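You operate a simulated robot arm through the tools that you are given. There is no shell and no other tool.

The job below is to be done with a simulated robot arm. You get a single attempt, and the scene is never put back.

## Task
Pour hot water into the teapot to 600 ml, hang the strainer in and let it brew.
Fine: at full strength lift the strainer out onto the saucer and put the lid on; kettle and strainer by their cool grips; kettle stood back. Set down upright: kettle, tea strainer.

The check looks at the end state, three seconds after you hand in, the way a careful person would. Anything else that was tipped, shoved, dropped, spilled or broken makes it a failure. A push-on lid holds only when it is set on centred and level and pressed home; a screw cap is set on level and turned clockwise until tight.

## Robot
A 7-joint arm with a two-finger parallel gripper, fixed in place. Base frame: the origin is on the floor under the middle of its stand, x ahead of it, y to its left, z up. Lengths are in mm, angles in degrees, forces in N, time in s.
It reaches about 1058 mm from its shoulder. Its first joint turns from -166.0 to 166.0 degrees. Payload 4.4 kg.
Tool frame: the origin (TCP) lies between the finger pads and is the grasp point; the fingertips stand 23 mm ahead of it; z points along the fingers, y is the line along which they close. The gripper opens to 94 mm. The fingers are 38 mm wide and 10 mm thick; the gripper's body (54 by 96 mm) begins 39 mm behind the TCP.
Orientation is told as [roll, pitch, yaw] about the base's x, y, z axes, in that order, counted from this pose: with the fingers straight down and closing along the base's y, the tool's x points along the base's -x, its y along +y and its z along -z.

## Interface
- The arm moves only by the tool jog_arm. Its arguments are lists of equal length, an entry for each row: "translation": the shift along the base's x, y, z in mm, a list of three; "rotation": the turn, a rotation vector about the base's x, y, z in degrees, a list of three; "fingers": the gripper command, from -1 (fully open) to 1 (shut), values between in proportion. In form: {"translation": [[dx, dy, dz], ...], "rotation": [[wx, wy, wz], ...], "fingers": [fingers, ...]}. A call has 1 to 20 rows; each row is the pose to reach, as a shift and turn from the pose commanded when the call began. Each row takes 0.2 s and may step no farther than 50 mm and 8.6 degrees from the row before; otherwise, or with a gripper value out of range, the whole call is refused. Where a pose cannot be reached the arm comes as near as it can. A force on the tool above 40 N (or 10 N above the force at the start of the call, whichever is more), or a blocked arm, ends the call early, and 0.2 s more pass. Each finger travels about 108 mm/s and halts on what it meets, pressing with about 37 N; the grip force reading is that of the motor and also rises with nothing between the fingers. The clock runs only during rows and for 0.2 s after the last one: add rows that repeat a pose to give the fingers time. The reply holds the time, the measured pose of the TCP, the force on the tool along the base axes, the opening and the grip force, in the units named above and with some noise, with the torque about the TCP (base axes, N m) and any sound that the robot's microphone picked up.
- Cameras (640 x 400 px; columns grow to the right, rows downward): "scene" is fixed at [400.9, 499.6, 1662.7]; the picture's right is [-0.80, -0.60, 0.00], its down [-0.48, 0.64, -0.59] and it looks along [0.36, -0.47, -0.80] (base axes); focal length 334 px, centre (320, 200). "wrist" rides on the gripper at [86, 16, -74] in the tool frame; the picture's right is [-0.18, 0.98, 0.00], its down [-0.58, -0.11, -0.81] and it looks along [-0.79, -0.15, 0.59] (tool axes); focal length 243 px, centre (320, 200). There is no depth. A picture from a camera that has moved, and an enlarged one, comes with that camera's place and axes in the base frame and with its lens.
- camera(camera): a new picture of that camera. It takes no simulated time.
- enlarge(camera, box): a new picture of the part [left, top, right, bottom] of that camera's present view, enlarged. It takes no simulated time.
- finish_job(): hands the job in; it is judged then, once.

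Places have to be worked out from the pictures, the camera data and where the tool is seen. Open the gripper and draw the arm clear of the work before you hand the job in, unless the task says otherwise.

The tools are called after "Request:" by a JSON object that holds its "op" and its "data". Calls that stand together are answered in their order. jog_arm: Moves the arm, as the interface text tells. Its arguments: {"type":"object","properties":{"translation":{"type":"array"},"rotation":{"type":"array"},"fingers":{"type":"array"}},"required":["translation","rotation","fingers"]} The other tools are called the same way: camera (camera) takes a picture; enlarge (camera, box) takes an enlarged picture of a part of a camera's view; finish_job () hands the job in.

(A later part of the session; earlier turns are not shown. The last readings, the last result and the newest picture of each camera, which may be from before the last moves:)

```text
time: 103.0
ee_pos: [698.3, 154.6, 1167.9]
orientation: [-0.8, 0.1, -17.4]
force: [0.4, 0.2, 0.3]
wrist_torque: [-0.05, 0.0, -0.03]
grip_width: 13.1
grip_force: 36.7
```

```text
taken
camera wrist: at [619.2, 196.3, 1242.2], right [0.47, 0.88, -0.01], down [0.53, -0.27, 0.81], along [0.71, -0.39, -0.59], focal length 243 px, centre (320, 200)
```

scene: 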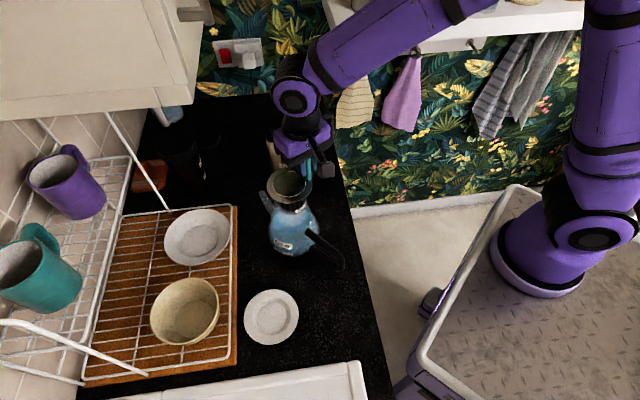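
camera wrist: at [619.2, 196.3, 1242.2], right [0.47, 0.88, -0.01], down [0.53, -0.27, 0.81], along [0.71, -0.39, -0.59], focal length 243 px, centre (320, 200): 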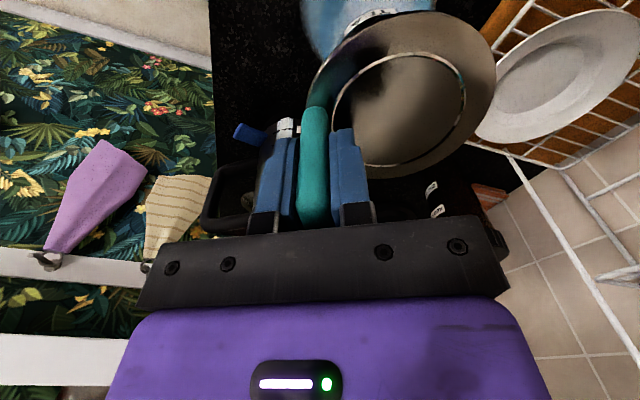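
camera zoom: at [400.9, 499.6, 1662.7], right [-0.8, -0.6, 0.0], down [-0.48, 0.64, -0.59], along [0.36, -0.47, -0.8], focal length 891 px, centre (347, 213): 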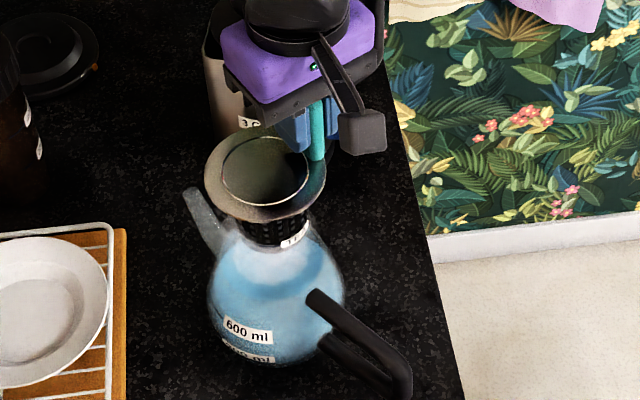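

Scene and wrist estimates differ by a few mm, so I'll lower the basket partway into the opening with a compromise correction and refine visually.

Request:
{"op": "jog_arm", "data": {"translation": [[1.5, 1, -15], [3, 2, -30], [3, 2, -45], [3, 2, -45]], "rotation": [[0, 0, 0], [0, 0, 0], [0, 0, 0], [0, 0, 0]], "fingers": [1, 1, 1, 1]}}

Request:
{"op": "enlarge", "data": {"camera": "scene", "box": [250, 150, 350, 260]}}

```text
time: 104.0
ee_pos: [701.4, 157.4, 1124.2]
orientation: [-0.8, 0.1, -17.3]
force: [0.5, -0.3, 0.4]
wrist_torque: [-0.03, 0.0, 0.0]
grip_width: 13.1
grip_force: 36.2
```

```text
3.64 times, centred on (300, 205) of scene
camera zoom: at [400.9, 499.6, 1662.7], right [-0.8, -0.6, 0.0], down [-0.48, 0.64, -0.59], along [0.36, -0.47, -0.8], focal length 1215 px, centre (393, 182)
```

zoom: 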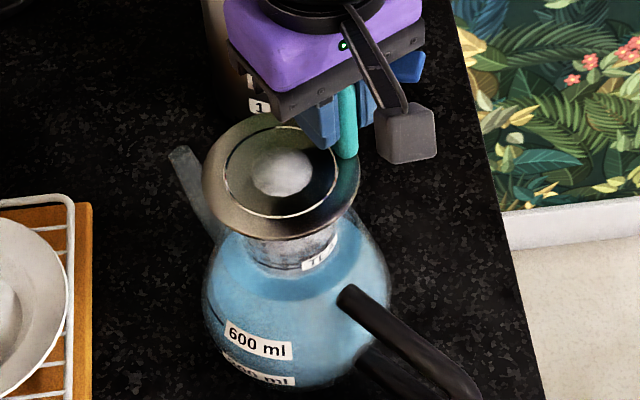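

Projected down, the flange will land concentric with the rim within about 1 mm. I'll continue straight down to just above the rim.

Request:
{"op": "jog_arm", "data": {"translation": [[0, 0, -15], [0, 0, -30], [0, 0, -45], [0, 0, -60], [0, 0, -64], [0, 0, -64]], "rotation": [[0, 0, 0], [0, 0, 0], [0, 0, 0], [0, 0, 0], [0, 0, 0], [0, 0, 0]], "fingers": [1, 1, 1, 1, 1, 1]}}

Request:
{"op": "enlarge", "data": {"camera": "scene", "box": [250, 160, 350, 270]}}

Request:
{"op": "camera", "data": {"camera": "wrist"}}

```text
time: 105.5
ee_pos: [700.8, 156.7, 1059.8]
orientation: [-0.8, 0.0, -17.3]
force: [-0.4, 0.4, -0.6]
wrist_torque: [0.0, 0.01, 0.02]
grip_width: 13.5
grip_force: 37.3
```

```text
3.64 times, centred on (300, 215) of scene
camera zoom: at [400.9, 499.6, 1662.7], right [-0.8, -0.6, 0.0], down [-0.48, 0.64, -0.59], along [0.36, -0.47, -0.8], focal length 1215 px, centre (393, 146)
```

zoom: 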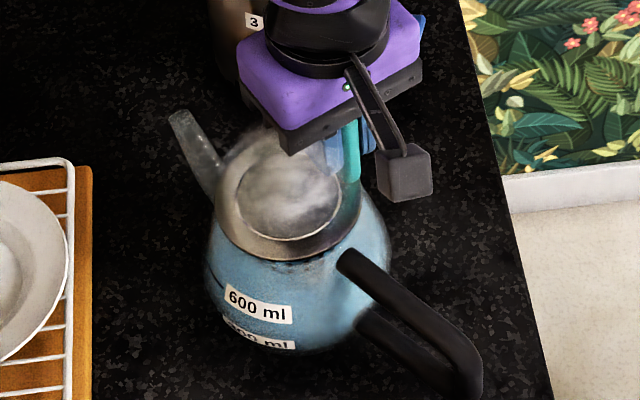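

```text
taken
camera wrist: at [622.4, 198.1, 1133.5], right [0.47, 0.88, -0.01], down [0.53, -0.27, 0.81], along [0.71, -0.39, -0.59], focal length 243 px, centre (320, 200)
```

wrist: 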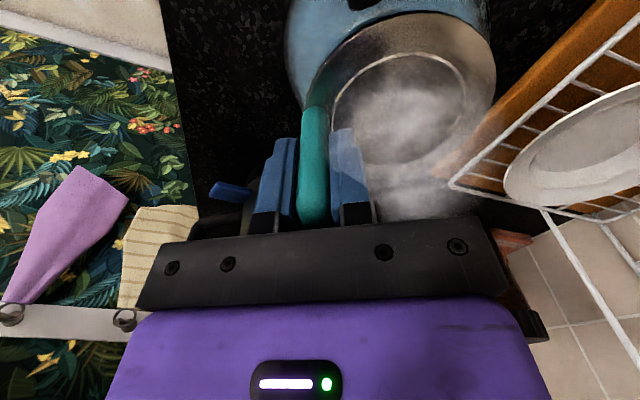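

Flange and rim are concentric. I'll lower in small steps until the rim takes the strainer's weight.

Request:
{"op": "jog_arm", "data": {"translation": [[0, 0, -2], [0, 0, -4], [0, 0, -5], [0, 0, -5]], "rotation": [[0, 0, 0], [0, 0, 0], [0, 0, 0], [0, 0, 0]], "fingers": [1, 1, 1, 1]}}

Request:
{"op": "jog_arm", "data": {"translation": [[0, 0, -1], [0, 0, -2], [0, 0, -3], [0, 0, -3]], "rotation": [[0, 0, 0], [0, 0, 0], [0, 0, 0], [0, 0, 0]], "fingers": [1, 1, 1, 1]}}

```text
time: 106.5
ee_pos: [699.5, 156.5, 1056.0]
orientation: [-0.8, 0.1, -17.4]
force: [0.7, -1.0, -0.8]
wrist_torque: [-0.01, -0.01, 0.03]
grip_width: 13.2
grip_force: 37.1
```

```text
time: 107.5
ee_pos: [699.8, 158.1, 1053.6]
orientation: [-0.8, 0.0, -17.2]
force: [-1.0, -2.9, 12.1]
wrist_torque: [1.04, -0.03, 0.11]
grip_width: 13.6
grip_force: 36.7
```

Contact at TCP z≈1053. I'll ease up 1 mm, check the seating, and then release.

Request:
{"op": "jog_arm", "data": {"translation": [[0, 0, 1], [0, 0, 1]], "rotation": [[0, 0, 0], [0, 0, 0]], "fingers": [1, 1]}}

Request:
{"op": "enlarge", "data": {"camera": "scene", "box": [260, 180, 330, 250]}}

Request:
{"op": "enlarge", "data": {"camera": "wrist", "box": [270, 0, 510, 180]}}

```text
time: 108.0
ee_pos: [700.5, 156.2, 1052.4]
orientation: [-0.8, 0.0, -17.2]
force: [0.7, -2.0, 6.7]
wrist_torque: [0.52, -0.12, -0.02]
grip_width: 13.6
grip_force: 37.5
```

```text
5.71 times, centred on (295, 215) of scene
camera zoom: at [400.9, 499.6, 1662.7], right [-0.8, -0.6, 0.0], down [-0.48, 0.64, -0.59], along [0.36, -0.47, -0.8], focal length 1910 px, centre (463, 114)
```

zoom: 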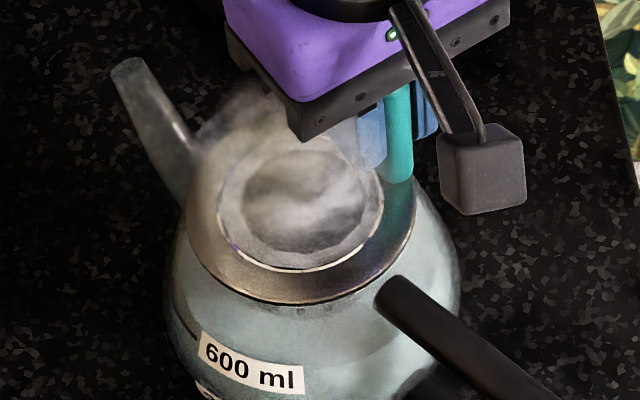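

```text
2.22 times, centred on (390, 90) of wrist
camera zoom: at [622.0, 198.1, 1126.9], right [0.47, 0.88, -0.01], down [0.53, -0.27, 0.81], along [0.71, -0.39, -0.59], focal length 539 px, centre (164, 444)
```

zoom: 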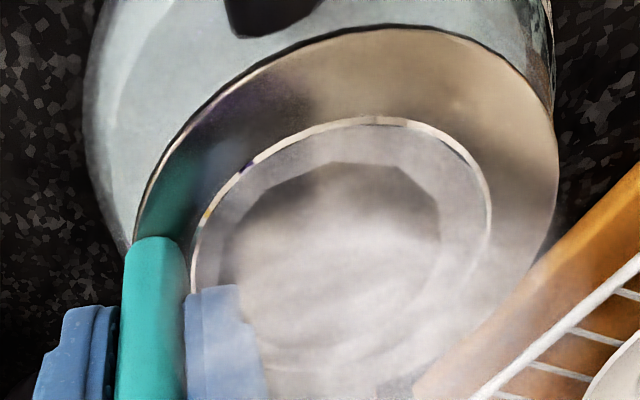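

The flange is seated evenly on the rim, and the water's tint has already started to change. I'll ease off and release the tab, staying in place.

Request:
{"op": "jog_arm", "data": {"translation": [[0, 0, 0.8], [0, 0, 0.8], [0, 0, 0.8], [0, 0, 0.8], [0, 0, 0.8]], "rotation": [[0, 0, 0], [0, 0, 0], [0, 0, 0], [0, 0, 0], [0, 0, 0]], "fingers": [1, 0.6, 0.4, 0.2, 0.1]}}

Request:
{"op": "enlarge", "data": {"camera": "scene", "box": [260, 180, 330, 250]}}

```text
time: 109.2
ee_pos: [699.7, 156.7, 1054.6]
orientation: [-0.8, 0.1, -17.3]
force: [0.1, 0.0, 0.0]
wrist_torque: [-0.06, -0.03, -0.03]
grip_width: 42.4
grip_force: 0.0
```

```text
5.71 times, centred on (295, 215) of scene
camera zoom: at [400.9, 499.6, 1662.7], right [-0.8, -0.6, 0.0], down [-0.48, 0.64, -0.59], along [0.36, -0.47, -0.8], focal length 1910 px, centre (463, 114)
```

zoom: 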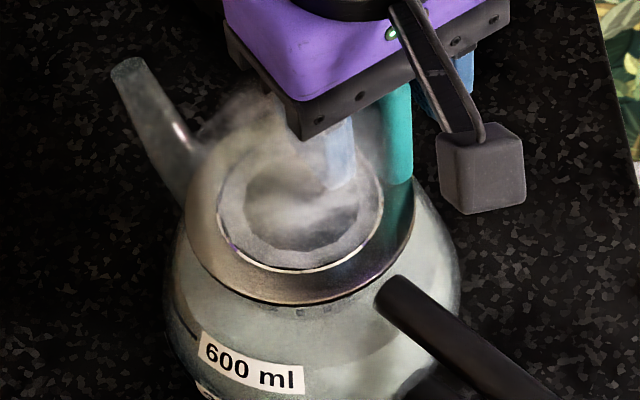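

Released, and the strainer hangs on the rim; the colour is drifting from blue to grey. I'll wait in place and watch the tea colour.

Request:
{"op": "jog_arm", "data": {"translation": [[0, 0, 0], [0, 0, 0], [0, 0, 0], [0, 0, 0], [0, 0, 0], [0, 0, 0], [0, 0, 0], [0, 0, 0], [0, 0, 0], [0, 0, 0], [0, 0, 0], [0, 0, 0], [0, 0, 0], [0, 0, 0], [0, 0, 0]], "rotation": [[0, 0, 0], [0, 0, 0], [0, 0, 0], [0, 0, 0], [0, 0, 0], [0, 0, 0], [0, 0, 0], [0, 0, 0], [0, 0, 0], [0, 0, 0], [0, 0, 0], [0, 0, 0], [0, 0, 0], [0, 0, 0], [0, 0, 0]], "fingers": [0.1, 0.1, 0.1, 0.1, 0.1, 0.1, 0.1, 0.1, 0.1, 0.1, 0.1, 0.1, 0.1, 0.1, 0.1]}}

Request:
{"op": "enlarge", "data": {"camera": "scene", "box": [260, 180, 330, 260]}}

```text
time: 112.5
ee_pos: [700.1, 157.2, 1054.6]
orientation: [-0.8, 0.1, -17.2]
force: [0.0, 0.0, 0.3]
wrist_torque: [-0.02, -0.01, 0.01]
grip_width: 42.1
grip_force: 0.0
```

```text
5.00 times, centred on (295, 220) of scene
camera zoom: at [400.9, 499.6, 1662.7], right [-0.8, -0.6, 0.0], down [-0.48, 0.64, -0.59], along [0.36, -0.47, -0.8], focal length 1671 px, centre (445, 100)
```

zoom: 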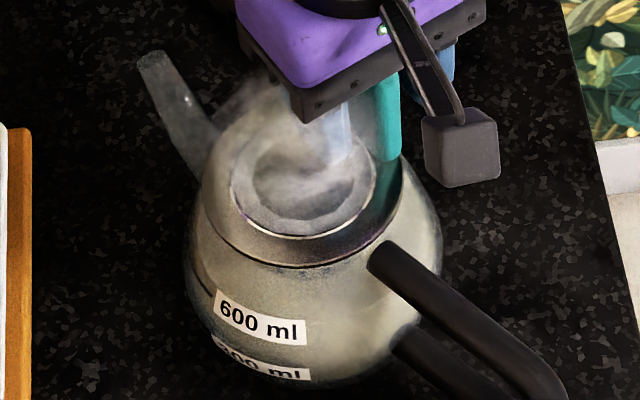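

The tea is now a pale yellowish tint. I'll keep waiting.

Request:
{"op": "jog_arm", "data": {"translation": [[0, 0, 0], [0, 0, 0], [0, 0, 0], [0, 0, 0], [0, 0, 0], [0, 0, 0], [0, 0, 0], [0, 0, 0], [0, 0, 0], [0, 0, 0], [0, 0, 0], [0, 0, 0], [0, 0, 0], [0, 0, 0], [0, 0, 0], [0, 0, 0], [0, 0, 0], [0, 0, 0], [0, 0, 0], [0, 0, 0]], "rotation": [[0, 0, 0], [0, 0, 0], [0, 0, 0], [0, 0, 0], [0, 0, 0], [0, 0, 0], [0, 0, 0], [0, 0, 0], [0, 0, 0], [0, 0, 0], [0, 0, 0], [0, 0, 0], [0, 0, 0], [0, 0, 0], [0, 0, 0], [0, 0, 0], [0, 0, 0], [0, 0, 0], [0, 0, 0], [0, 0, 0]], "fingers": [0.1, 0.1, 0.1, 0.1, 0.1, 0.1, 0.1, 0.1, 0.1, 0.1, 0.1, 0.1, 0.1, 0.1, 0.1, 0.1, 0.1, 0.1, 0.1, 0.1]}}

Request:
{"op": "enlarge", "data": {"camera": "scene", "box": [260, 180, 330, 260]}}

```text
time: 116.7
ee_pos: [700.9, 156.3, 1054.0]
orientation: [-0.8, 0.2, -17.3]
force: [0.2, 0.0, -0.4]
wrist_torque: [-0.01, 0.02, 0.0]
grip_width: 42.1
grip_force: 0.1
```

```text
5.00 times, centred on (295, 220) of scene
camera zoom: at [400.9, 499.6, 1662.7], right [-0.8, -0.6, 0.0], down [-0.48, 0.64, -0.59], along [0.36, -0.47, -0.8], focal length 1671 px, centre (445, 100)
```

zoom: 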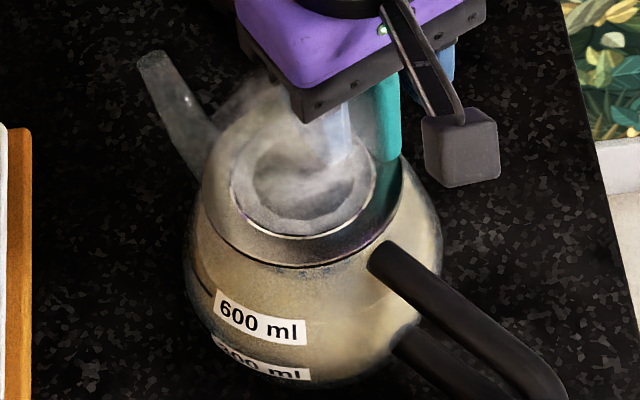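

It is getting golden now, so I'll continue to wait.

Request:
{"op": "jog_arm", "data": {"translation": [[0, 0, 0], [0, 0, 0], [0, 0, 0], [0, 0, 0], [0, 0, 0], [0, 0, 0], [0, 0, 0], [0, 0, 0], [0, 0, 0], [0, 0, 0], [0, 0, 0], [0, 0, 0], [0, 0, 0], [0, 0, 0], [0, 0, 0], [0, 0, 0], [0, 0, 0], [0, 0, 0], [0, 0, 0], [0, 0, 0]], "rotation": [[0, 0, 0], [0, 0, 0], [0, 0, 0], [0, 0, 0], [0, 0, 0], [0, 0, 0], [0, 0, 0], [0, 0, 0], [0, 0, 0], [0, 0, 0], [0, 0, 0], [0, 0, 0], [0, 0, 0], [0, 0, 0], [0, 0, 0], [0, 0, 0], [0, 0, 0], [0, 0, 0], [0, 0, 0], [0, 0, 0]], "fingers": [0.1, 0.1, 0.1, 0.1, 0.1, 0.1, 0.1, 0.1, 0.1, 0.1, 0.1, 0.1, 0.1, 0.1, 0.1, 0.1, 0.1, 0.1, 0.1, 0.1]}}

Request:
{"op": "enlarge", "data": {"camera": "scene", "box": [260, 180, 330, 260]}}

```text
time: 120.8
ee_pos: [701.6, 157.5, 1053.0]
orientation: [-0.7, 0.1, -17.3]
force: [-0.1, 0.8, 0.9]
wrist_torque: [-0.02, 0.01, 0.04]
grip_width: 42.5
grip_force: 0.1
```

```text
5.00 times, centred on (295, 220) of scene
camera zoom: at [400.9, 499.6, 1662.7], right [-0.8, -0.6, 0.0], down [-0.48, 0.64, -0.59], along [0.36, -0.47, -0.8], focal length 1671 px, centre (445, 100)
```

zoom: 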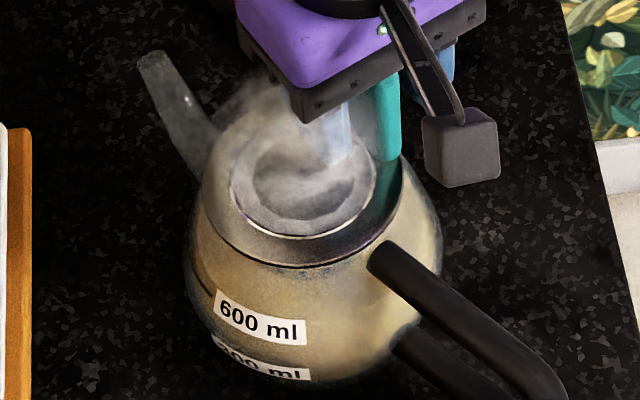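

The gold is slowly deepening. I'll wait two more intervals, then compare.

Request:
{"op": "jog_arm", "data": {"translation": [[0, 0, 0], [0, 0, 0], [0, 0, 0], [0, 0, 0], [0, 0, 0], [0, 0, 0], [0, 0, 0], [0, 0, 0], [0, 0, 0], [0, 0, 0], [0, 0, 0], [0, 0, 0], [0, 0, 0], [0, 0, 0], [0, 0, 0], [0, 0, 0], [0, 0, 0], [0, 0, 0], [0, 0, 0], [0, 0, 0]], "rotation": [[0, 0, 0], [0, 0, 0], [0, 0, 0], [0, 0, 0], [0, 0, 0], [0, 0, 0], [0, 0, 0], [0, 0, 0], [0, 0, 0], [0, 0, 0], [0, 0, 0], [0, 0, 0], [0, 0, 0], [0, 0, 0], [0, 0, 0], [0, 0, 0], [0, 0, 0], [0, 0, 0], [0, 0, 0], [0, 0, 0]], "fingers": [0.1, 0.1, 0.1, 0.1, 0.1, 0.1, 0.1, 0.1, 0.1, 0.1, 0.1, 0.1, 0.1, 0.1, 0.1, 0.1, 0.1, 0.1, 0.1, 0.1]}}

Request:
{"op": "enlarge", "data": {"camera": "scene", "box": [260, 180, 330, 260]}}

Request:
{"op": "jog_arm", "data": {"translation": [[0, 0, 0], [0, 0, 0], [0, 0, 0], [0, 0, 0], [0, 0, 0], [0, 0, 0], [0, 0, 0], [0, 0, 0], [0, 0, 0], [0, 0, 0], [0, 0, 0], [0, 0, 0], [0, 0, 0], [0, 0, 0], [0, 0, 0], [0, 0, 0], [0, 0, 0], [0, 0, 0], [0, 0, 0], [0, 0, 0]], "rotation": [[0, 0, 0], [0, 0, 0], [0, 0, 0], [0, 0, 0], [0, 0, 0], [0, 0, 0], [0, 0, 0], [0, 0, 0], [0, 0, 0], [0, 0, 0], [0, 0, 0], [0, 0, 0], [0, 0, 0], [0, 0, 0], [0, 0, 0], [0, 0, 0], [0, 0, 0], [0, 0, 0], [0, 0, 0], [0, 0, 0]], "fingers": [0.1, 0.1, 0.1, 0.1, 0.1, 0.1, 0.1, 0.1, 0.1, 0.1, 0.1, 0.1, 0.1, 0.1, 0.1, 0.1, 0.1, 0.1, 0.1, 0.1]}}

Request:
{"op": "enlarge", "data": {"camera": "scene", "box": [260, 180, 330, 260]}}

```text
time: 125.0
ee_pos: [701.2, 157.7, 1053.1]
orientation: [-0.7, 0.0, -17.3]
force: [0.2, 0.6, 0.2]
wrist_torque: [0.01, -0.02, 0.0]
grip_width: 42.3
grip_force: 0.0
```

```text
5.00 times, centred on (295, 220) of scene
camera zoom: at [400.9, 499.6, 1662.7], right [-0.8, -0.6, 0.0], down [-0.48, 0.64, -0.59], along [0.36, -0.47, -0.8], focal length 1671 px, centre (445, 100)
```

zoom: 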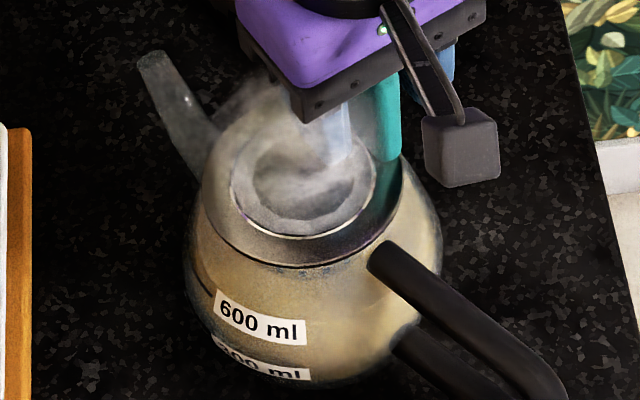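

```text
time: 129.2
ee_pos: [700.2, 156.9, 1054.0]
orientation: [-0.8, 0.2, -17.2]
force: [-0.5, 0.1, 0.1]
wrist_torque: [0.01, 0.0, 0.0]
grip_width: 42.5
grip_force: 0.1
```

```text
5.00 times, centred on (295, 220) of scene
camera zoom: at [400.9, 499.6, 1662.7], right [-0.8, -0.6, 0.0], down [-0.48, 0.64, -0.59], along [0.36, -0.47, -0.8], focal length 1671 px, centre (445, 100)
```

zoom: 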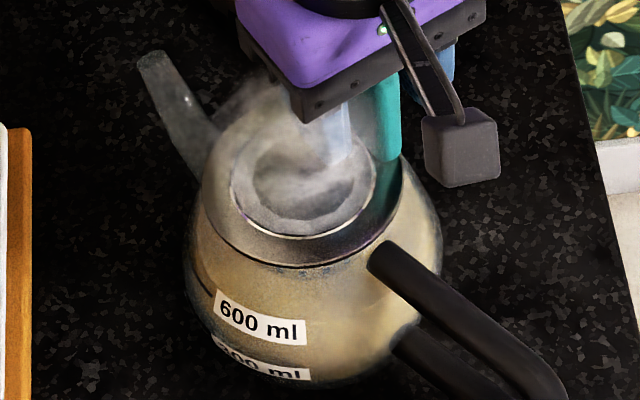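

The colour looks unchanged since about 121 s. I'll zoom into a clean patch of tea, wait a bit more and compare, to be sure it has saturated.

Request:
{"op": "enlarge", "data": {"camera": "scene", "box": [292, 226, 316, 250]}}

Request:
{"op": "jog_arm", "data": {"translation": [[0, 0, 0], [0, 0, 0], [0, 0, 0], [0, 0, 0], [0, 0, 0], [0, 0, 0], [0, 0, 0], [0, 0, 0], [0, 0, 0], [0, 0, 0], [0, 0, 0], [0, 0, 0], [0, 0, 0], [0, 0, 0], [0, 0, 0], [0, 0, 0], [0, 0, 0], [0, 0, 0], [0, 0, 0], [0, 0, 0]], "rotation": [[0, 0, 0], [0, 0, 0], [0, 0, 0], [0, 0, 0], [0, 0, 0], [0, 0, 0], [0, 0, 0], [0, 0, 0], [0, 0, 0], [0, 0, 0], [0, 0, 0], [0, 0, 0], [0, 0, 0], [0, 0, 0], [0, 0, 0], [0, 0, 0], [0, 0, 0], [0, 0, 0], [0, 0, 0], [0, 0, 0]], "fingers": [0.1, 0.1, 0.1, 0.1, 0.1, 0.1, 0.1, 0.1, 0.1, 0.1, 0.1, 0.1, 0.1, 0.1, 0.1, 0.1, 0.1, 0.1, 0.1, 0.1]}}

Request:
{"op": "enlarge", "data": {"camera": "scene", "box": [292, 226, 316, 250]}}

```text
16.00 times, centred on (304, 238) of scene
camera zoom: at [400.9, 499.6, 1662.7], right [-0.8, -0.6, 0.0], down [-0.48, 0.64, -0.59], along [0.36, -0.47, -0.8], focal length 5347 px, centre (576, -408)
```

zoom: 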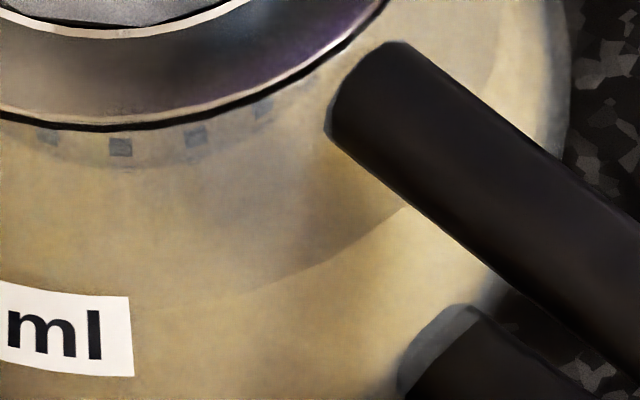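

```text
time: 133.4
ee_pos: [700.6, 157.4, 1053.6]
orientation: [-0.8, 0.1, -17.3]
force: [0.2, 0.5, -0.1]
wrist_torque: [-0.03, 0.02, -0.01]
grip_width: 42.4
grip_force: 0.1
```

```text
16.00 times, centred on (304, 238) of scene
camera zoom: at [400.9, 499.6, 1662.7], right [-0.8, -0.6, 0.0], down [-0.48, 0.64, -0.59], along [0.36, -0.47, -0.8], focal length 5347 px, centre (576, -408)
```

zoom: 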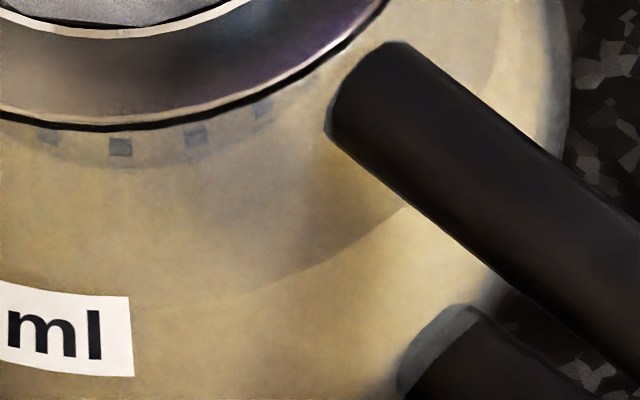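

Colour is unchanged over 12 s, so the tea is at full strength. I'll grip the teal tab again and lift the strainer straight out.

Request:
{"op": "jog_arm", "data": {"translation": [[0, 0, 0], [0, 0, 0], [0, 0, 0], [0, 0, 0], [0, 0, 0]], "rotation": [[0, 0, 0], [0, 0, 0], [0, 0, 0], [0, 0, 0], [0, 0, 0]], "fingers": [0.4, 0.65, 0.8, 1, 1]}}

Request:
{"op": "jog_arm", "data": {"translation": [[0, 0, 4], [0, 0, 10], [0, 0, 20], [0, 0, 35], [0, 0, 50], [0, 0, 65], [0, 0, 80], [0, 0, 95], [0, 0, 110], [0, 0, 110]], "rotation": [[0, 0, 0], [0, 0, 0], [0, 0, 0], [0, 0, 0], [0, 0, 0], [0, 0, 0], [0, 0, 0], [0, 0, 0], [0, 0, 0], [0, 0, 0]], "fingers": [1, 1, 1, 1, 1, 1, 1, 1, 1, 1]}}

Request:
{"op": "camera", "data": {"camera": "scene"}}

Request:
{"op": "enlarge", "data": {"camera": "scene", "box": [245, 130, 345, 260]}}

```text
time: 134.7
ee_pos: [701.1, 157.6, 1054.2]
orientation: [-0.9, 0.1, -17.4]
force: [0.3, 1.2, 7.0]
wrist_torque: [0.69, -0.1, -0.03]
grip_width: 13.6
grip_force: 37.5
```

```text
time: 136.8
ee_pos: [700.7, 157.5, 1163.8]
orientation: [-0.8, 0.2, -17.3]
force: [0.1, -0.4, -0.7]
wrist_torque: [0.02, 0.04, 0.0]
grip_width: 13.3
grip_force: 37.0
```

```text
taken
```

scene: 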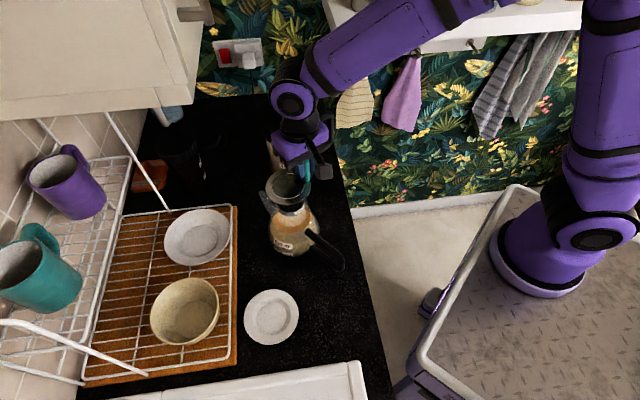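

```text
3.08 times, centred on (295, 195) of scene
camera zoom: at [400.9, 499.6, 1662.7], right [-0.8, -0.6, 0.0], down [-0.48, 0.64, -0.59], along [0.36, -0.47, -0.8], focal length 1028 px, centre (397, 215)
```

zoom: 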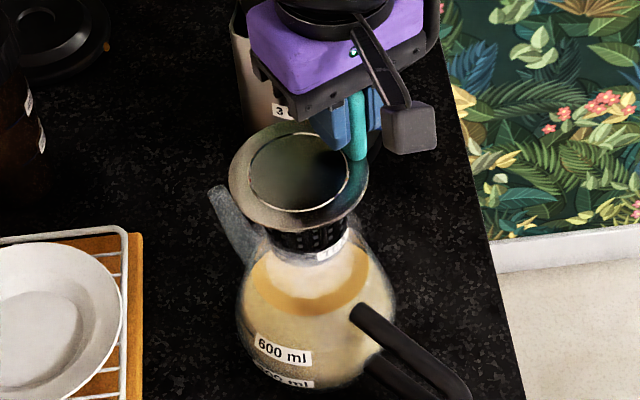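

The strainer is out and the tea is amber. I'll pause two seconds over the pot for drips, then move over the saucer.

Request:
{"op": "jog_arm", "data": {"translation": [[0, 0, 0], [0, 0, 0], [0, 0, 0], [0, 0, 0], [0, 0, 0], [0, 0, 0], [0, 0, 0], [0, 0, 0], [0, 0, 0], [0, 0, 0]], "rotation": [[0, 0, 0], [0, 0, 0], [0, 0, 0], [0, 0, 0], [0, 0, 0], [0, 0, 0], [0, 0, 0], [0, 0, 0], [0, 0, 0], [0, 0, 0]], "fingers": [1, 1, 1, 1, 1, 1, 1, 1, 1, 1]}}

Request:
{"op": "jog_arm", "data": {"translation": [[-12, 25, 0], [-24, 50, 0], [-37, 75, 0], [-50, 100, 0], [-62, 125, 0], [-75, 150, 0], [-85, 170, 0], [-91.5, 184, 0], [-91.5, 184, 0]], "rotation": [[0, 0, 0], [0, 0, 0], [0, 0, 0], [0, 0, 0], [0, 0, 0], [0, 0, 0], [0, 0, 0], [0, 0, 0], [0, 0, 0]], "fingers": [1, 1, 1, 1, 1, 1, 1, 1, 1]}}

Request:
{"op": "camera", "data": {"camera": "scene"}}

Request:
{"op": "enlarge", "data": {"camera": "scene", "box": [220, 210, 340, 350]}}

Request:
{"op": "camera", "data": {"camera": "wrist"}}

```text
time: 139.1
ee_pos: [700.6, 156.3, 1163.3]
orientation: [-0.8, 0.1, -17.3]
force: [0.3, 0.1, -0.8]
wrist_torque: [-0.01, -0.02, -0.02]
grip_width: 13.3
grip_force: 36.8
```

```text
time: 141.1
ee_pos: [611.8, 340.8, 1164.6]
orientation: [-0.7, 0.1, -17.1]
force: [-0.9, -0.9, -0.2]
wrist_torque: [-0.02, -0.02, 0.0]
grip_width: 13.4
grip_force: 37.2
```

```text
taken
```

scene: 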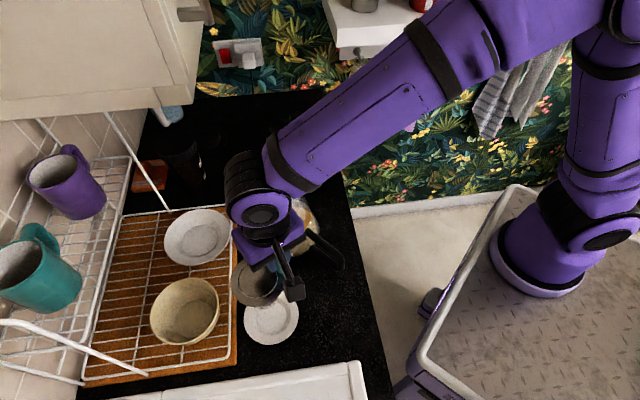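

```text
2.86 times, centred on (280, 280) of scene
camera zoom: at [400.9, 499.6, 1662.7], right [-0.8, -0.6, 0.0], down [-0.48, 0.64, -0.59], along [0.36, -0.47, -0.8], focal length 955 px, centre (434, -29)
```

zoom: 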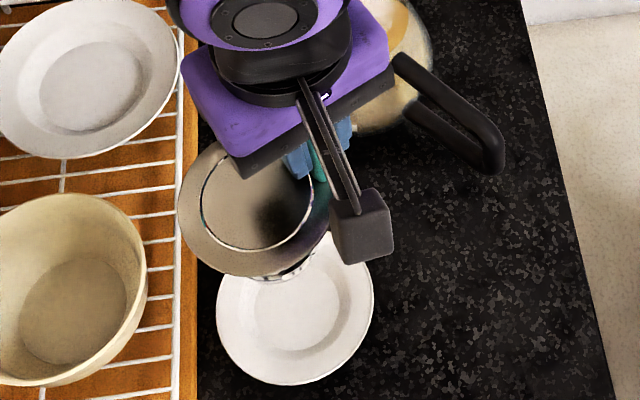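

```text
taken
camera wrist: at [532.5, 383.2, 1237.9], right [0.47, 0.88, -0.01], down [0.53, -0.27, 0.81], along [0.71, -0.39, -0.59], focal length 243 px, centre (320, 200)
```

wrist: 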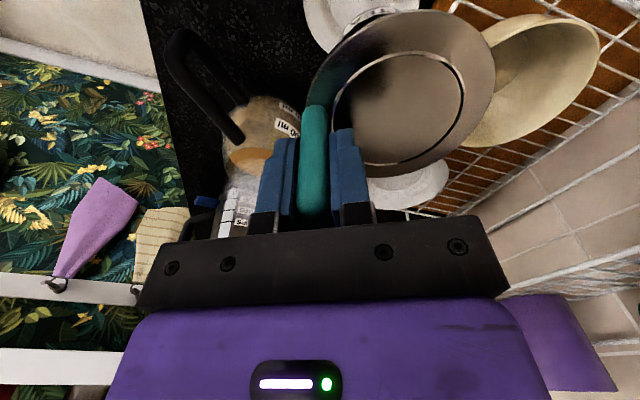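

Nearly aligned over the saucer. I'll lower most of the way and recheck alignment close to it.

Request:
{"op": "jog_arm", "data": {"translation": [[0, 0, -20], [0, 0, -45], [0, -0.7, -70], [0, -1.3, -95], [0, -1.3, -110], [0, -1.3, -110]], "rotation": [[0, 0, 0], [0, 0, 0], [0, 0, 0], [0, 0, 0], [0, 0, 0], [0, 0, 0]], "fingers": [1, 1, 1, 1, 1, 1]}}

Request:
{"op": "enlarge", "data": {"camera": "scene", "box": [225, 250, 325, 360]}}

Request:
{"op": "camera", "data": {"camera": "wrist"}}

Request:
{"op": "enlarge", "data": {"camera": "wrist", "box": [270, 0, 530, 200]}}

```text
time: 142.4
ee_pos: [611.2, 340.2, 1054.3]
orientation: [-0.7, 0.0, -17.3]
force: [0.3, -0.3, 0.2]
wrist_torque: [-0.04, -0.01, 0.01]
grip_width: 13.4
grip_force: 37.4
```

```text
3.64 times, centred on (275, 305) of scene
camera zoom: at [400.9, 499.6, 1662.7], right [-0.8, -0.6, 0.0], down [-0.48, 0.64, -0.59], along [0.36, -0.47, -0.8], focal length 1215 px, centre (484, -182)
```

zoom: 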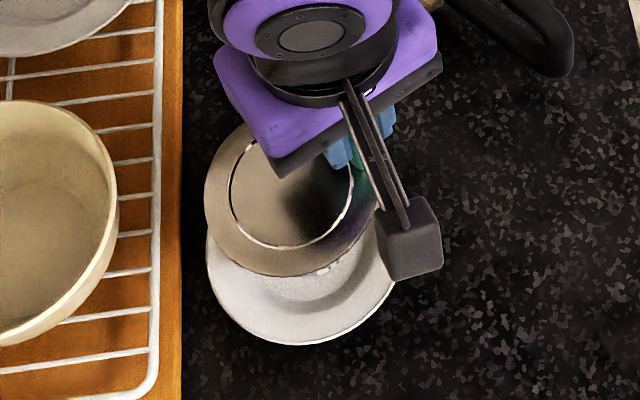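

```text
taken
camera wrist: at [532.2, 381.9, 1127.0], right [0.47, 0.88, -0.01], down [0.53, -0.27, 0.81], along [0.71, -0.39, -0.59], focal length 243 px, centre (320, 200)
```

wrist: 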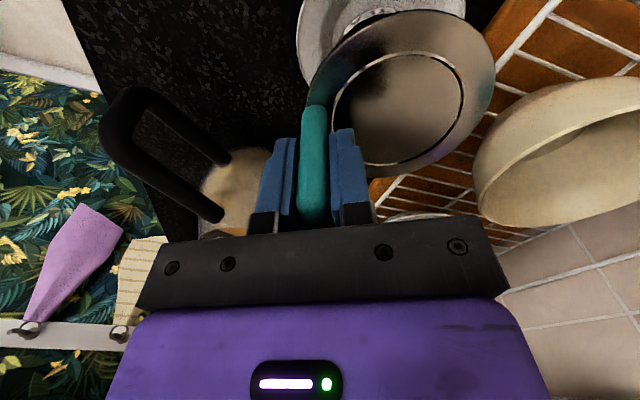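

```text
2.00 times, centred on (400, 100) of wrist
camera zoom: at [532.2, 381.9, 1127.0], right [0.47, 0.88, -0.01], down [0.53, -0.27, 0.81], along [0.71, -0.39, -0.59], focal length 485 px, centre (160, 400)
```

zoom: 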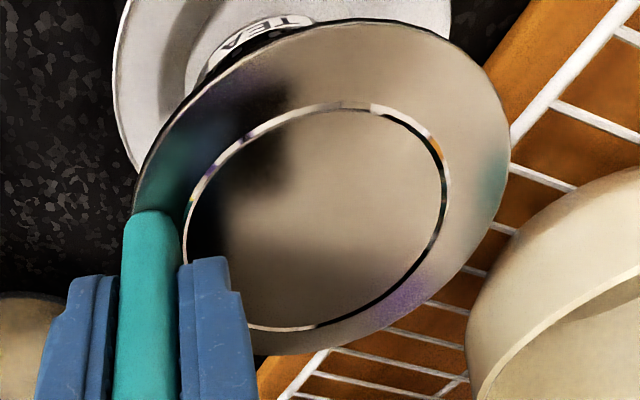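

I'll apply a small correction of (+1.5, −0.5) and lower gently toward contact, watching the force.

Request:
{"op": "jog_arm", "data": {"translation": [[0.8, -0.3, -8], [1.5, -0.5, -16], [1.5, -0.5, -22], [1.5, -0.5, -25], [1.5, -0.5, -25]], "rotation": [[0, 0, 0], [0, 0, 0], [0, 0, 0], [0, 0, 0], [0, 0, 0]], "fingers": [1, 1, 1, 1, 1]}}

Request:
{"op": "jog_arm", "data": {"translation": [[0, 0, -1.5], [0, 0, -3], [0, 0, -4], [0, 0, -4]], "rotation": [[0, 0, 0], [0, 0, 0], [0, 0, 0], [0, 0, 0]], "fingers": [1, 1, 1, 1]}}

Request:
{"op": "enlarge", "data": {"camera": "scene", "box": [225, 250, 325, 360]}}

```text
time: 143.7
ee_pos: [613.0, 339.5, 1030.2]
orientation: [-0.8, 0.1, -17.3]
force: [-0.3, -0.7, -0.9]
wrist_torque: [0.02, -0.01, 0.02]
grip_width: 13.2
grip_force: 36.8
```

```text
time: 144.7
ee_pos: [613.6, 340.1, 1025.9]
orientation: [-0.7, 0.0, -17.2]
force: [-1.0, -7.6, 29.4]
wrist_torque: [0.54, -0.18, 0.01]
grip_width: 13.5
grip_force: 36.9
```

```text
3.64 times, centred on (275, 305) of scene
camera zoom: at [400.9, 499.6, 1662.7], right [-0.8, -0.6, 0.0], down [-0.48, 0.64, -0.59], along [0.36, -0.47, -0.8], focal length 1215 px, centre (484, -182)
```

zoom: 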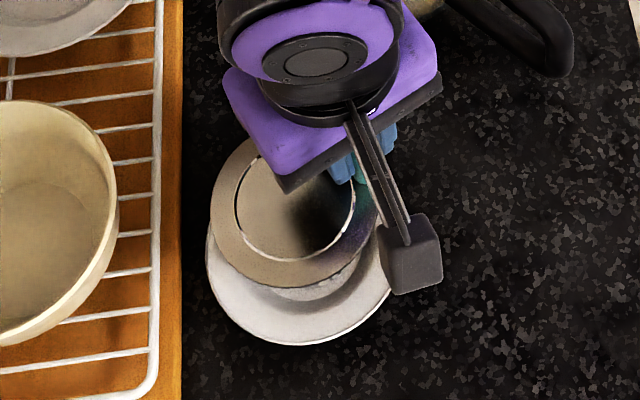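

Contact at about z=1027. I'll ease up until the load is small before releasing.

Request:
{"op": "jog_arm", "data": {"translation": [[0, 0, 1], [0, 0, 1.6], [0, 0, 1.6]], "rotation": [[0, 0, 0], [0, 0, 0], [0, 0, 0]], "fingers": [1, 1, 1]}}

```text
time: 145.4
ee_pos: [612.4, 341.2, 1026.8]
orientation: [-0.9, 0.1, -17.3]
force: [2.6, -0.6, 9.6]
wrist_torque: [0.52, -0.48, -0.18]
grip_width: 13.2
grip_force: 36.8
```

Now only ~10 N. I'll ease 0.8 mm more, then open slowly.

Request:
{"op": "jog_arm", "data": {"translation": [[0, 0, 0.8], [0, 0, 0.8], [0, 0, 0.8], [0, 0, 0.8], [0, 0, 0.8], [0, 0, 0.8]], "rotation": [[0, 0, 0], [0, 0, 0], [0, 0, 0], [0, 0, 0], [0, 0, 0], [0, 0, 0]], "fingers": [1, 0.6, 0.4, 0.1, -0.4, -1]}}

Request:
{"op": "jog_arm", "data": {"translation": [[0, 0, 20], [0, 0, 50], [0, 0, 85], [0, 0, 120], [-20, -20, 160], [-50, -50, 180], [-80, -80, 190], [-80, -80, 190]], "rotation": [[0, 0, 0], [0, 0, 0], [0, 0, 0], [0, 0, 0], [0, 0, 0], [0, 0, 0], [0, 0, 0], [0, 0, 0]], "fingers": [-1, -1, -1, -1, -1, -1, -1, -1]}}

Request:
{"op": "camera", "data": {"camera": "scene"}}

Request:
{"op": "enlarge", "data": {"camera": "scene", "box": [225, 260, 325, 360]}}

Request:
{"op": "camera", "data": {"camera": "wrist"}}

```text
time: 146.8
ee_pos: [613.0, 340.7, 1026.9]
orientation: [-0.8, 0.2, -17.3]
force: [-0.3, 0.7, -0.5]
wrist_torque: [0.0, -0.03, 0.03]
grip_width: 93.9
grip_force: 0.1
```

```text
time: 148.7
ee_pos: [532.1, 261.8, 1215.2]
orientation: [-0.8, 0.1, -17.2]
force: [0.9, -0.2, -0.3]
wrist_torque: [0.02, 0.01, 0.01]
grip_width: 93.7
grip_force: 0.0
```

```text
taken
```

scene: 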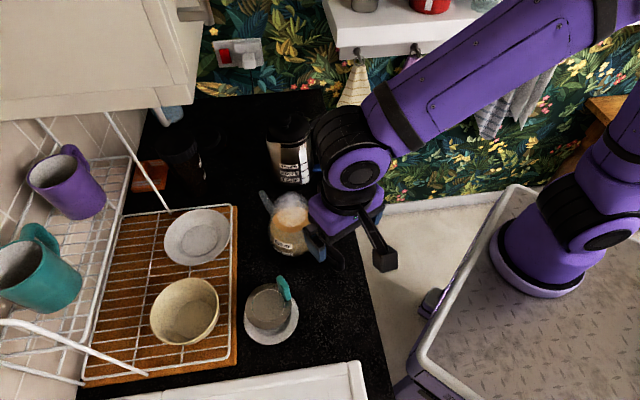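

```text
4.00 times, centred on (275, 310) of scene
camera zoom: at [400.9, 499.6, 1662.7], right [-0.8, -0.6, 0.0], down [-0.48, 0.64, -0.59], along [0.36, -0.47, -0.8], focal length 1337 px, centre (500, -240)
```

zoom: 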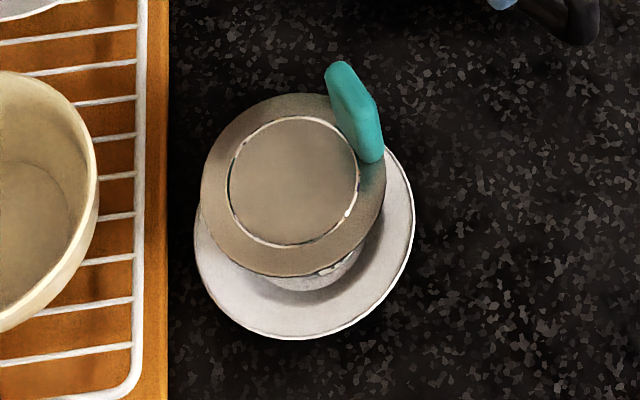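

```text
taken
camera wrist: at [454.0, 302.6, 1289.1], right [0.47, 0.88, -0.01], down [0.53, -0.27, 0.81], along [0.71, -0.39, -0.59], focal length 243 px, centre (320, 200)
```

wrist: 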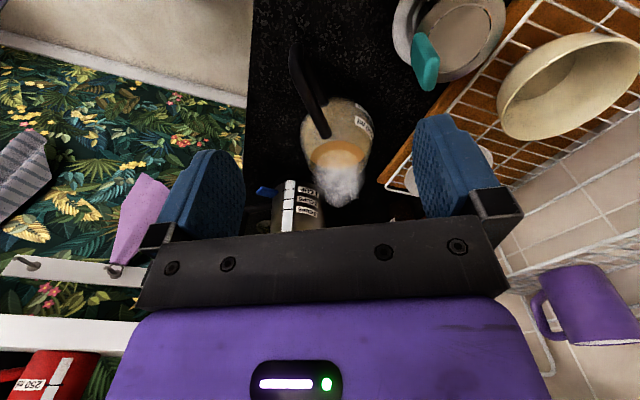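

The strainer stands upright in the saucer. Next the lid: I'll rise and travel toward it at a safe height while turning to yaw ≈76°, keeping clear of the kettle.

Request:
{"op": "jog_arm", "data": {"translation": [[20, -20, 15], [45, -45, 25], [75, -75, 25], [105, -105, 25], [135, -135, 25], [165, -165, 25], [195, -195, 25], [225, -225, 25], [255, -255, 25], [285, -285, 25], [310, -315, 25], [330, -345, 25], [340, -370, 25], [340, -390, 25], [340, -400, 25], [340, -400, 25]], "rotation": [[0, 0, 0], [0, 0, 7], [0, 0, 14], [0, 0, 21], [0, 0, 28], [0, 0, 35], [0, 0, 42], [0, 0, 49], [0, 0, 56], [0, 0, 63], [0, 0, 70], [0, 0, 77], [0, 0, 84], [0, 0, 90], [0, 0, 93], [0, 0, 93]], "fingers": [-1, -1, -1, -1, -1, -1, -1, -1, -1, -1, -1, -1, -1, -1, -1, -1]}}

Request:
{"op": "camera", "data": {"camera": "wrist"}}

Request:
{"op": "camera", "data": {"camera": "scene"}}

```text
time: 152.1
ee_pos: [868.2, -143.3, 1242.2]
orientation: [-0.9, 0.1, 75.8]
force: [-0.4, 0.7, 0.7]
wrist_torque: [-0.03, 0.06, 0.03]
grip_width: 93.9
grip_force: 0.1
```

```text
taken
camera wrist: at [828.4, -223.4, 1315.8], right [-0.91, 0.42, -0.01], down [0.24, 0.54, 0.81], along [0.35, 0.73, -0.59], focal length 243 px, centre (320, 200)
```

wrist: 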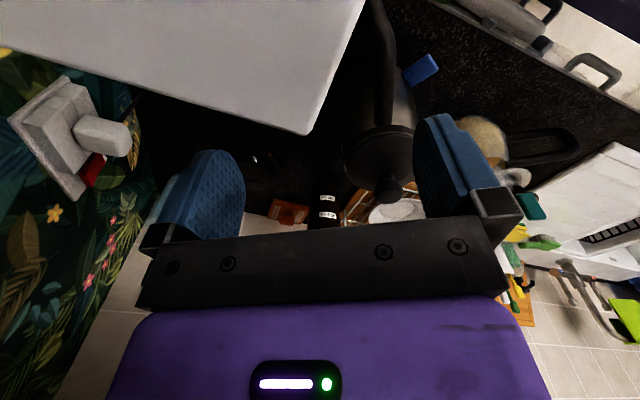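

```text
taken
```

scene: 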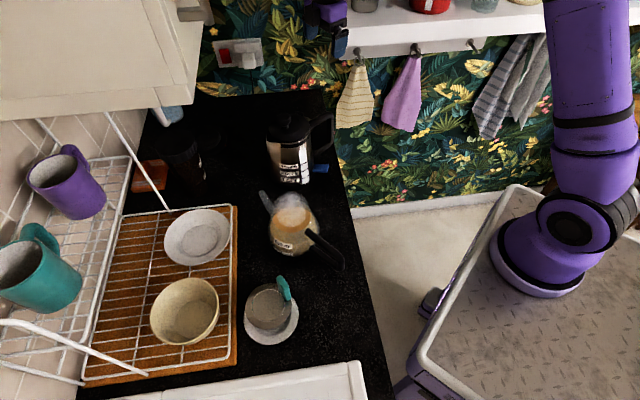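

The wrist view shows the shelf's left-front corner is much lower and closer than I thought, near (857, −172, ~1250). That is what the forearm touched earlier, so I'll measure it precisely before approaching the lid.

Request:
{"op": "enlarge", "data": {"camera": "scene", "box": [300, 0, 380, 70]}}

Request:
{"op": "enlarge", "data": {"camera": "wrist", "box": [120, 0, 440, 200]}}

```text
5.71 times, centred on (340, 35) of scene
camera zoom: at [400.9, 499.6, 1662.7], right [-0.8, -0.6, 0.0], down [-0.48, 0.64, -0.59], along [0.36, -0.47, -0.8], focal length 1910 px, centre (206, 1143)
```

zoom: 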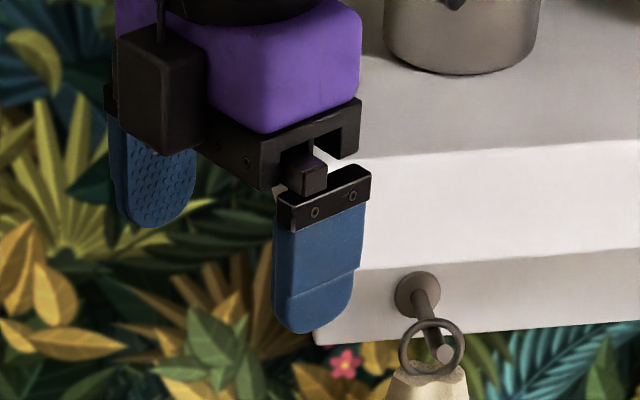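

```text
2.00 times, centred on (280, 100) of wrist
camera zoom: at [828.4, -223.4, 1315.8], right [-0.91, 0.42, -0.01], down [0.24, 0.54, 0.81], along [0.35, 0.73, -0.59], focal length 485 px, centre (400, 400)
```

zoom: 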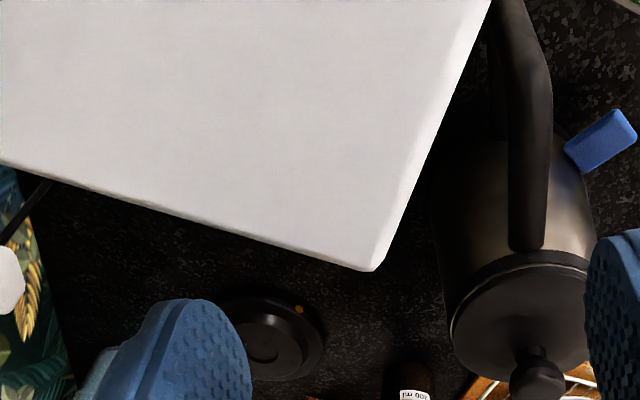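

Shelf geometry is now clear: front edge p≈749 (plan coordinate toward the wall), z≈1208–1255, left-front corner at (853, −181). I'll approach the lid with the hand tilted 20° (wrist toward +y) to stay well clear, first moving to (962, −67).

Request:
{"op": "jog_arm", "data": {"translation": [[15, 20, 0], [35, 40, 0], [60, 60, 0], [80, 76, 0], [94, 76, 0], [94, 76, 0]], "rotation": [[0, 0, 3], [0, 0, 6], [0, 0, 9], [0, 0, 12], [0, 0, 14.2], [0, 0, 14.2]], "fingers": [-1, -1, -1, -1, -1, -1]}}

Request:
{"op": "jog_arm", "data": {"translation": [[0, 0, -10], [0, 0, -25], [0, 0, -40], [0, 0, -55], [0, 0, -70], [0, 0, -80], [0, 0, -80]], "rotation": [[-5, 0, 0], [-10, 0, 0], [-15, 0, 0], [-20, 0, 0], [-20, 0, 0], [-20, 0, 0], [-20, 0, 0]], "fingers": [-1, -1, -1, -1, -1, -1, -1]}}

Request:
{"op": "camera", "data": {"camera": "wrist"}}

Request:
{"op": "camera", "data": {"camera": "scene"}}

```text
time: 153.4
ee_pos: [960.2, -65.9, 1241.2]
orientation: [-0.8, 0.0, 89.9]
force: [-0.1, -1.1, 0.5]
wrist_torque: [-0.02, 0.02, 0.0]
grip_width: 94.1
grip_force: 0.0
```

```text
time: 155.1
ee_pos: [961.6, -68.2, 1162.0]
orientation: [-0.7, 20.1, 89.9]
force: [0.3, -0.1, 0.1]
wrist_torque: [0.02, -0.04, 0.0]
grip_width: 93.8
grip_force: 0.0
```

```text
taken
camera wrist: at [943.7, -124.4, 1261.2], right [-0.98, 0.17, -0.07], down [0.1, 0.82, 0.56], along [0.16, 0.54, -0.83], focal length 243 px, centre (320, 200)
```

wrist: 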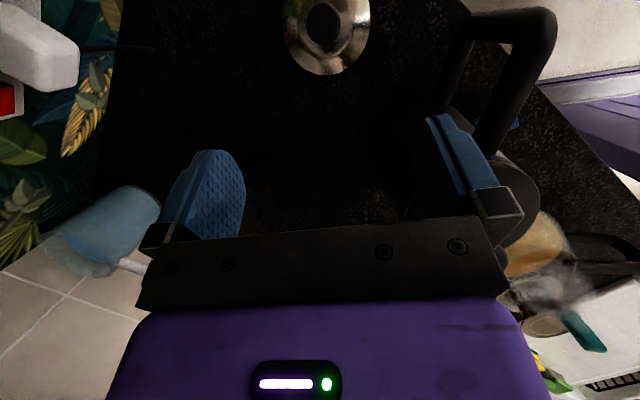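

```text
taken
```

scene: 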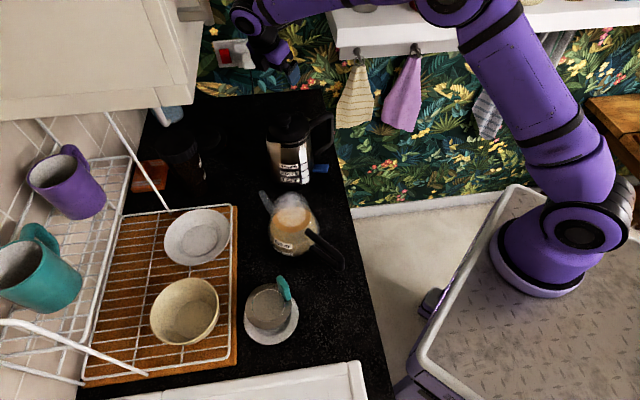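

Tracking is exact here. The lid is visible ahead of the fingers, so I'll zoom in to locate its knob.

Request:
{"op": "enlarge", "data": {"camera": "wrist", "box": [270, 0, 390, 90]}}

Request:
{"op": "enlarge", "data": {"camera": "scene", "box": [200, 0, 340, 120]}}

```text
4.44 times, centred on (330, 45) of wrist
camera zoom: at [943.7, -124.4, 1261.2], right [-0.98, 0.17, -0.07], down [0.1, 0.82, 0.56], along [0.16, 0.54, -0.83], focal length 1078 px, centre (276, 889)
```

zoom: 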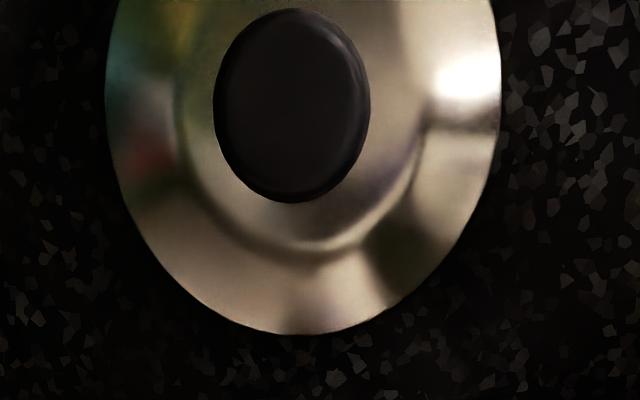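

```text
3.33 times, centred on (270, 60) of scene
camera zoom: at [400.9, 499.6, 1662.7], right [-0.8, -0.6, 0.0], down [-0.48, 0.64, -0.59], along [0.36, -0.47, -0.8], focal length 1114 px, centre (487, 667)
```

zoom: 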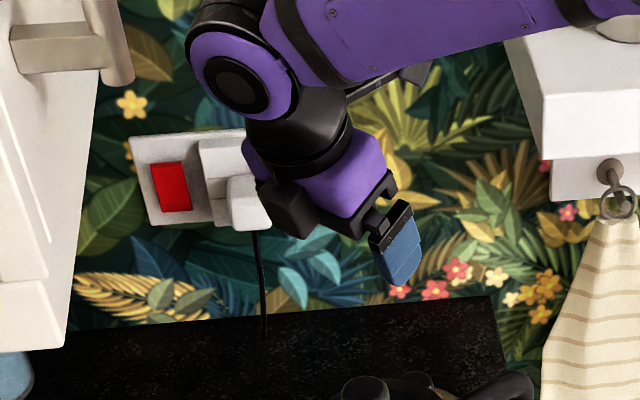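

Knob (35 mm wide, top z≈970) and lid centre agree at (960.4, −137). I'll advance along the tool axis toward it, stopping 50 mm short to check.

Request:
{"op": "jog_arm", "data": {"translation": [[-0.2, -10, -28], [-0.4, -20, -56], [-0.6, -30, -84], [-0.8, -40, -112], [-0.9, -49, -138], [-0.9, -51, -144], [-0.9, -51, -144]], "rotation": [[0, 0, 0], [0, 0, 0], [0, 0, 0], [0, 0, 0], [0, 0, 0], [0, 0, 0], [0, 0, 0]], "fingers": [-1, -1, -1, -1, -1, -1, -1]}}

Request:
{"op": "camera", "data": {"camera": "wrist"}}

Request:
{"op": "enlarge", "data": {"camera": "scene", "box": [220, 0, 380, 140]}}

```text
time: 156.7
ee_pos: [960.0, -120.1, 1017.7]
orientation: [-0.6, 20.0, 89.9]
force: [0.1, 0.0, 0.3]
wrist_torque: [0.0, 0.0, 0.02]
grip_width: 94.0
grip_force: 0.1
```

```text
taken
camera wrist: at [941.9, -175.9, 1116.6], right [-0.98, 0.17, -0.07], down [0.1, 0.82, 0.56], along [0.16, 0.54, -0.83], focal length 243 px, centre (320, 200)
```

wrist: 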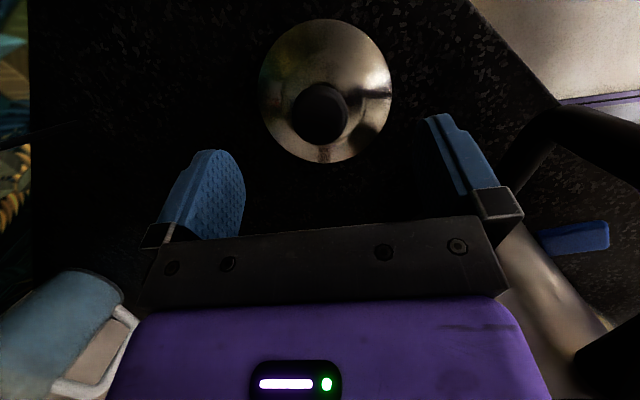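

```text
2.86 times, centred on (300, 70) of scene
camera zoom: at [400.9, 499.6, 1662.7], right [-0.8, -0.6, 0.0], down [-0.48, 0.64, -0.59], along [0.36, -0.47, -0.8], focal length 955 px, centre (377, 571)
```

zoom: 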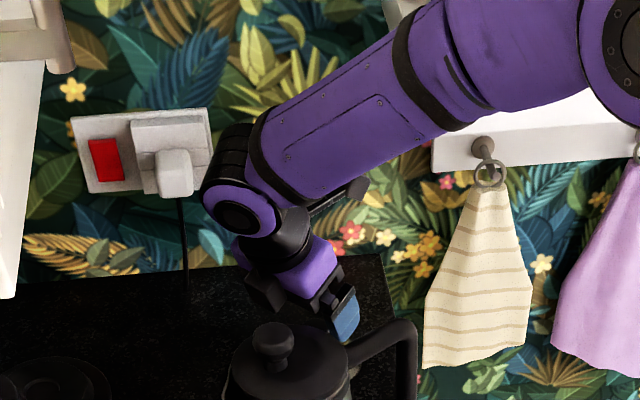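

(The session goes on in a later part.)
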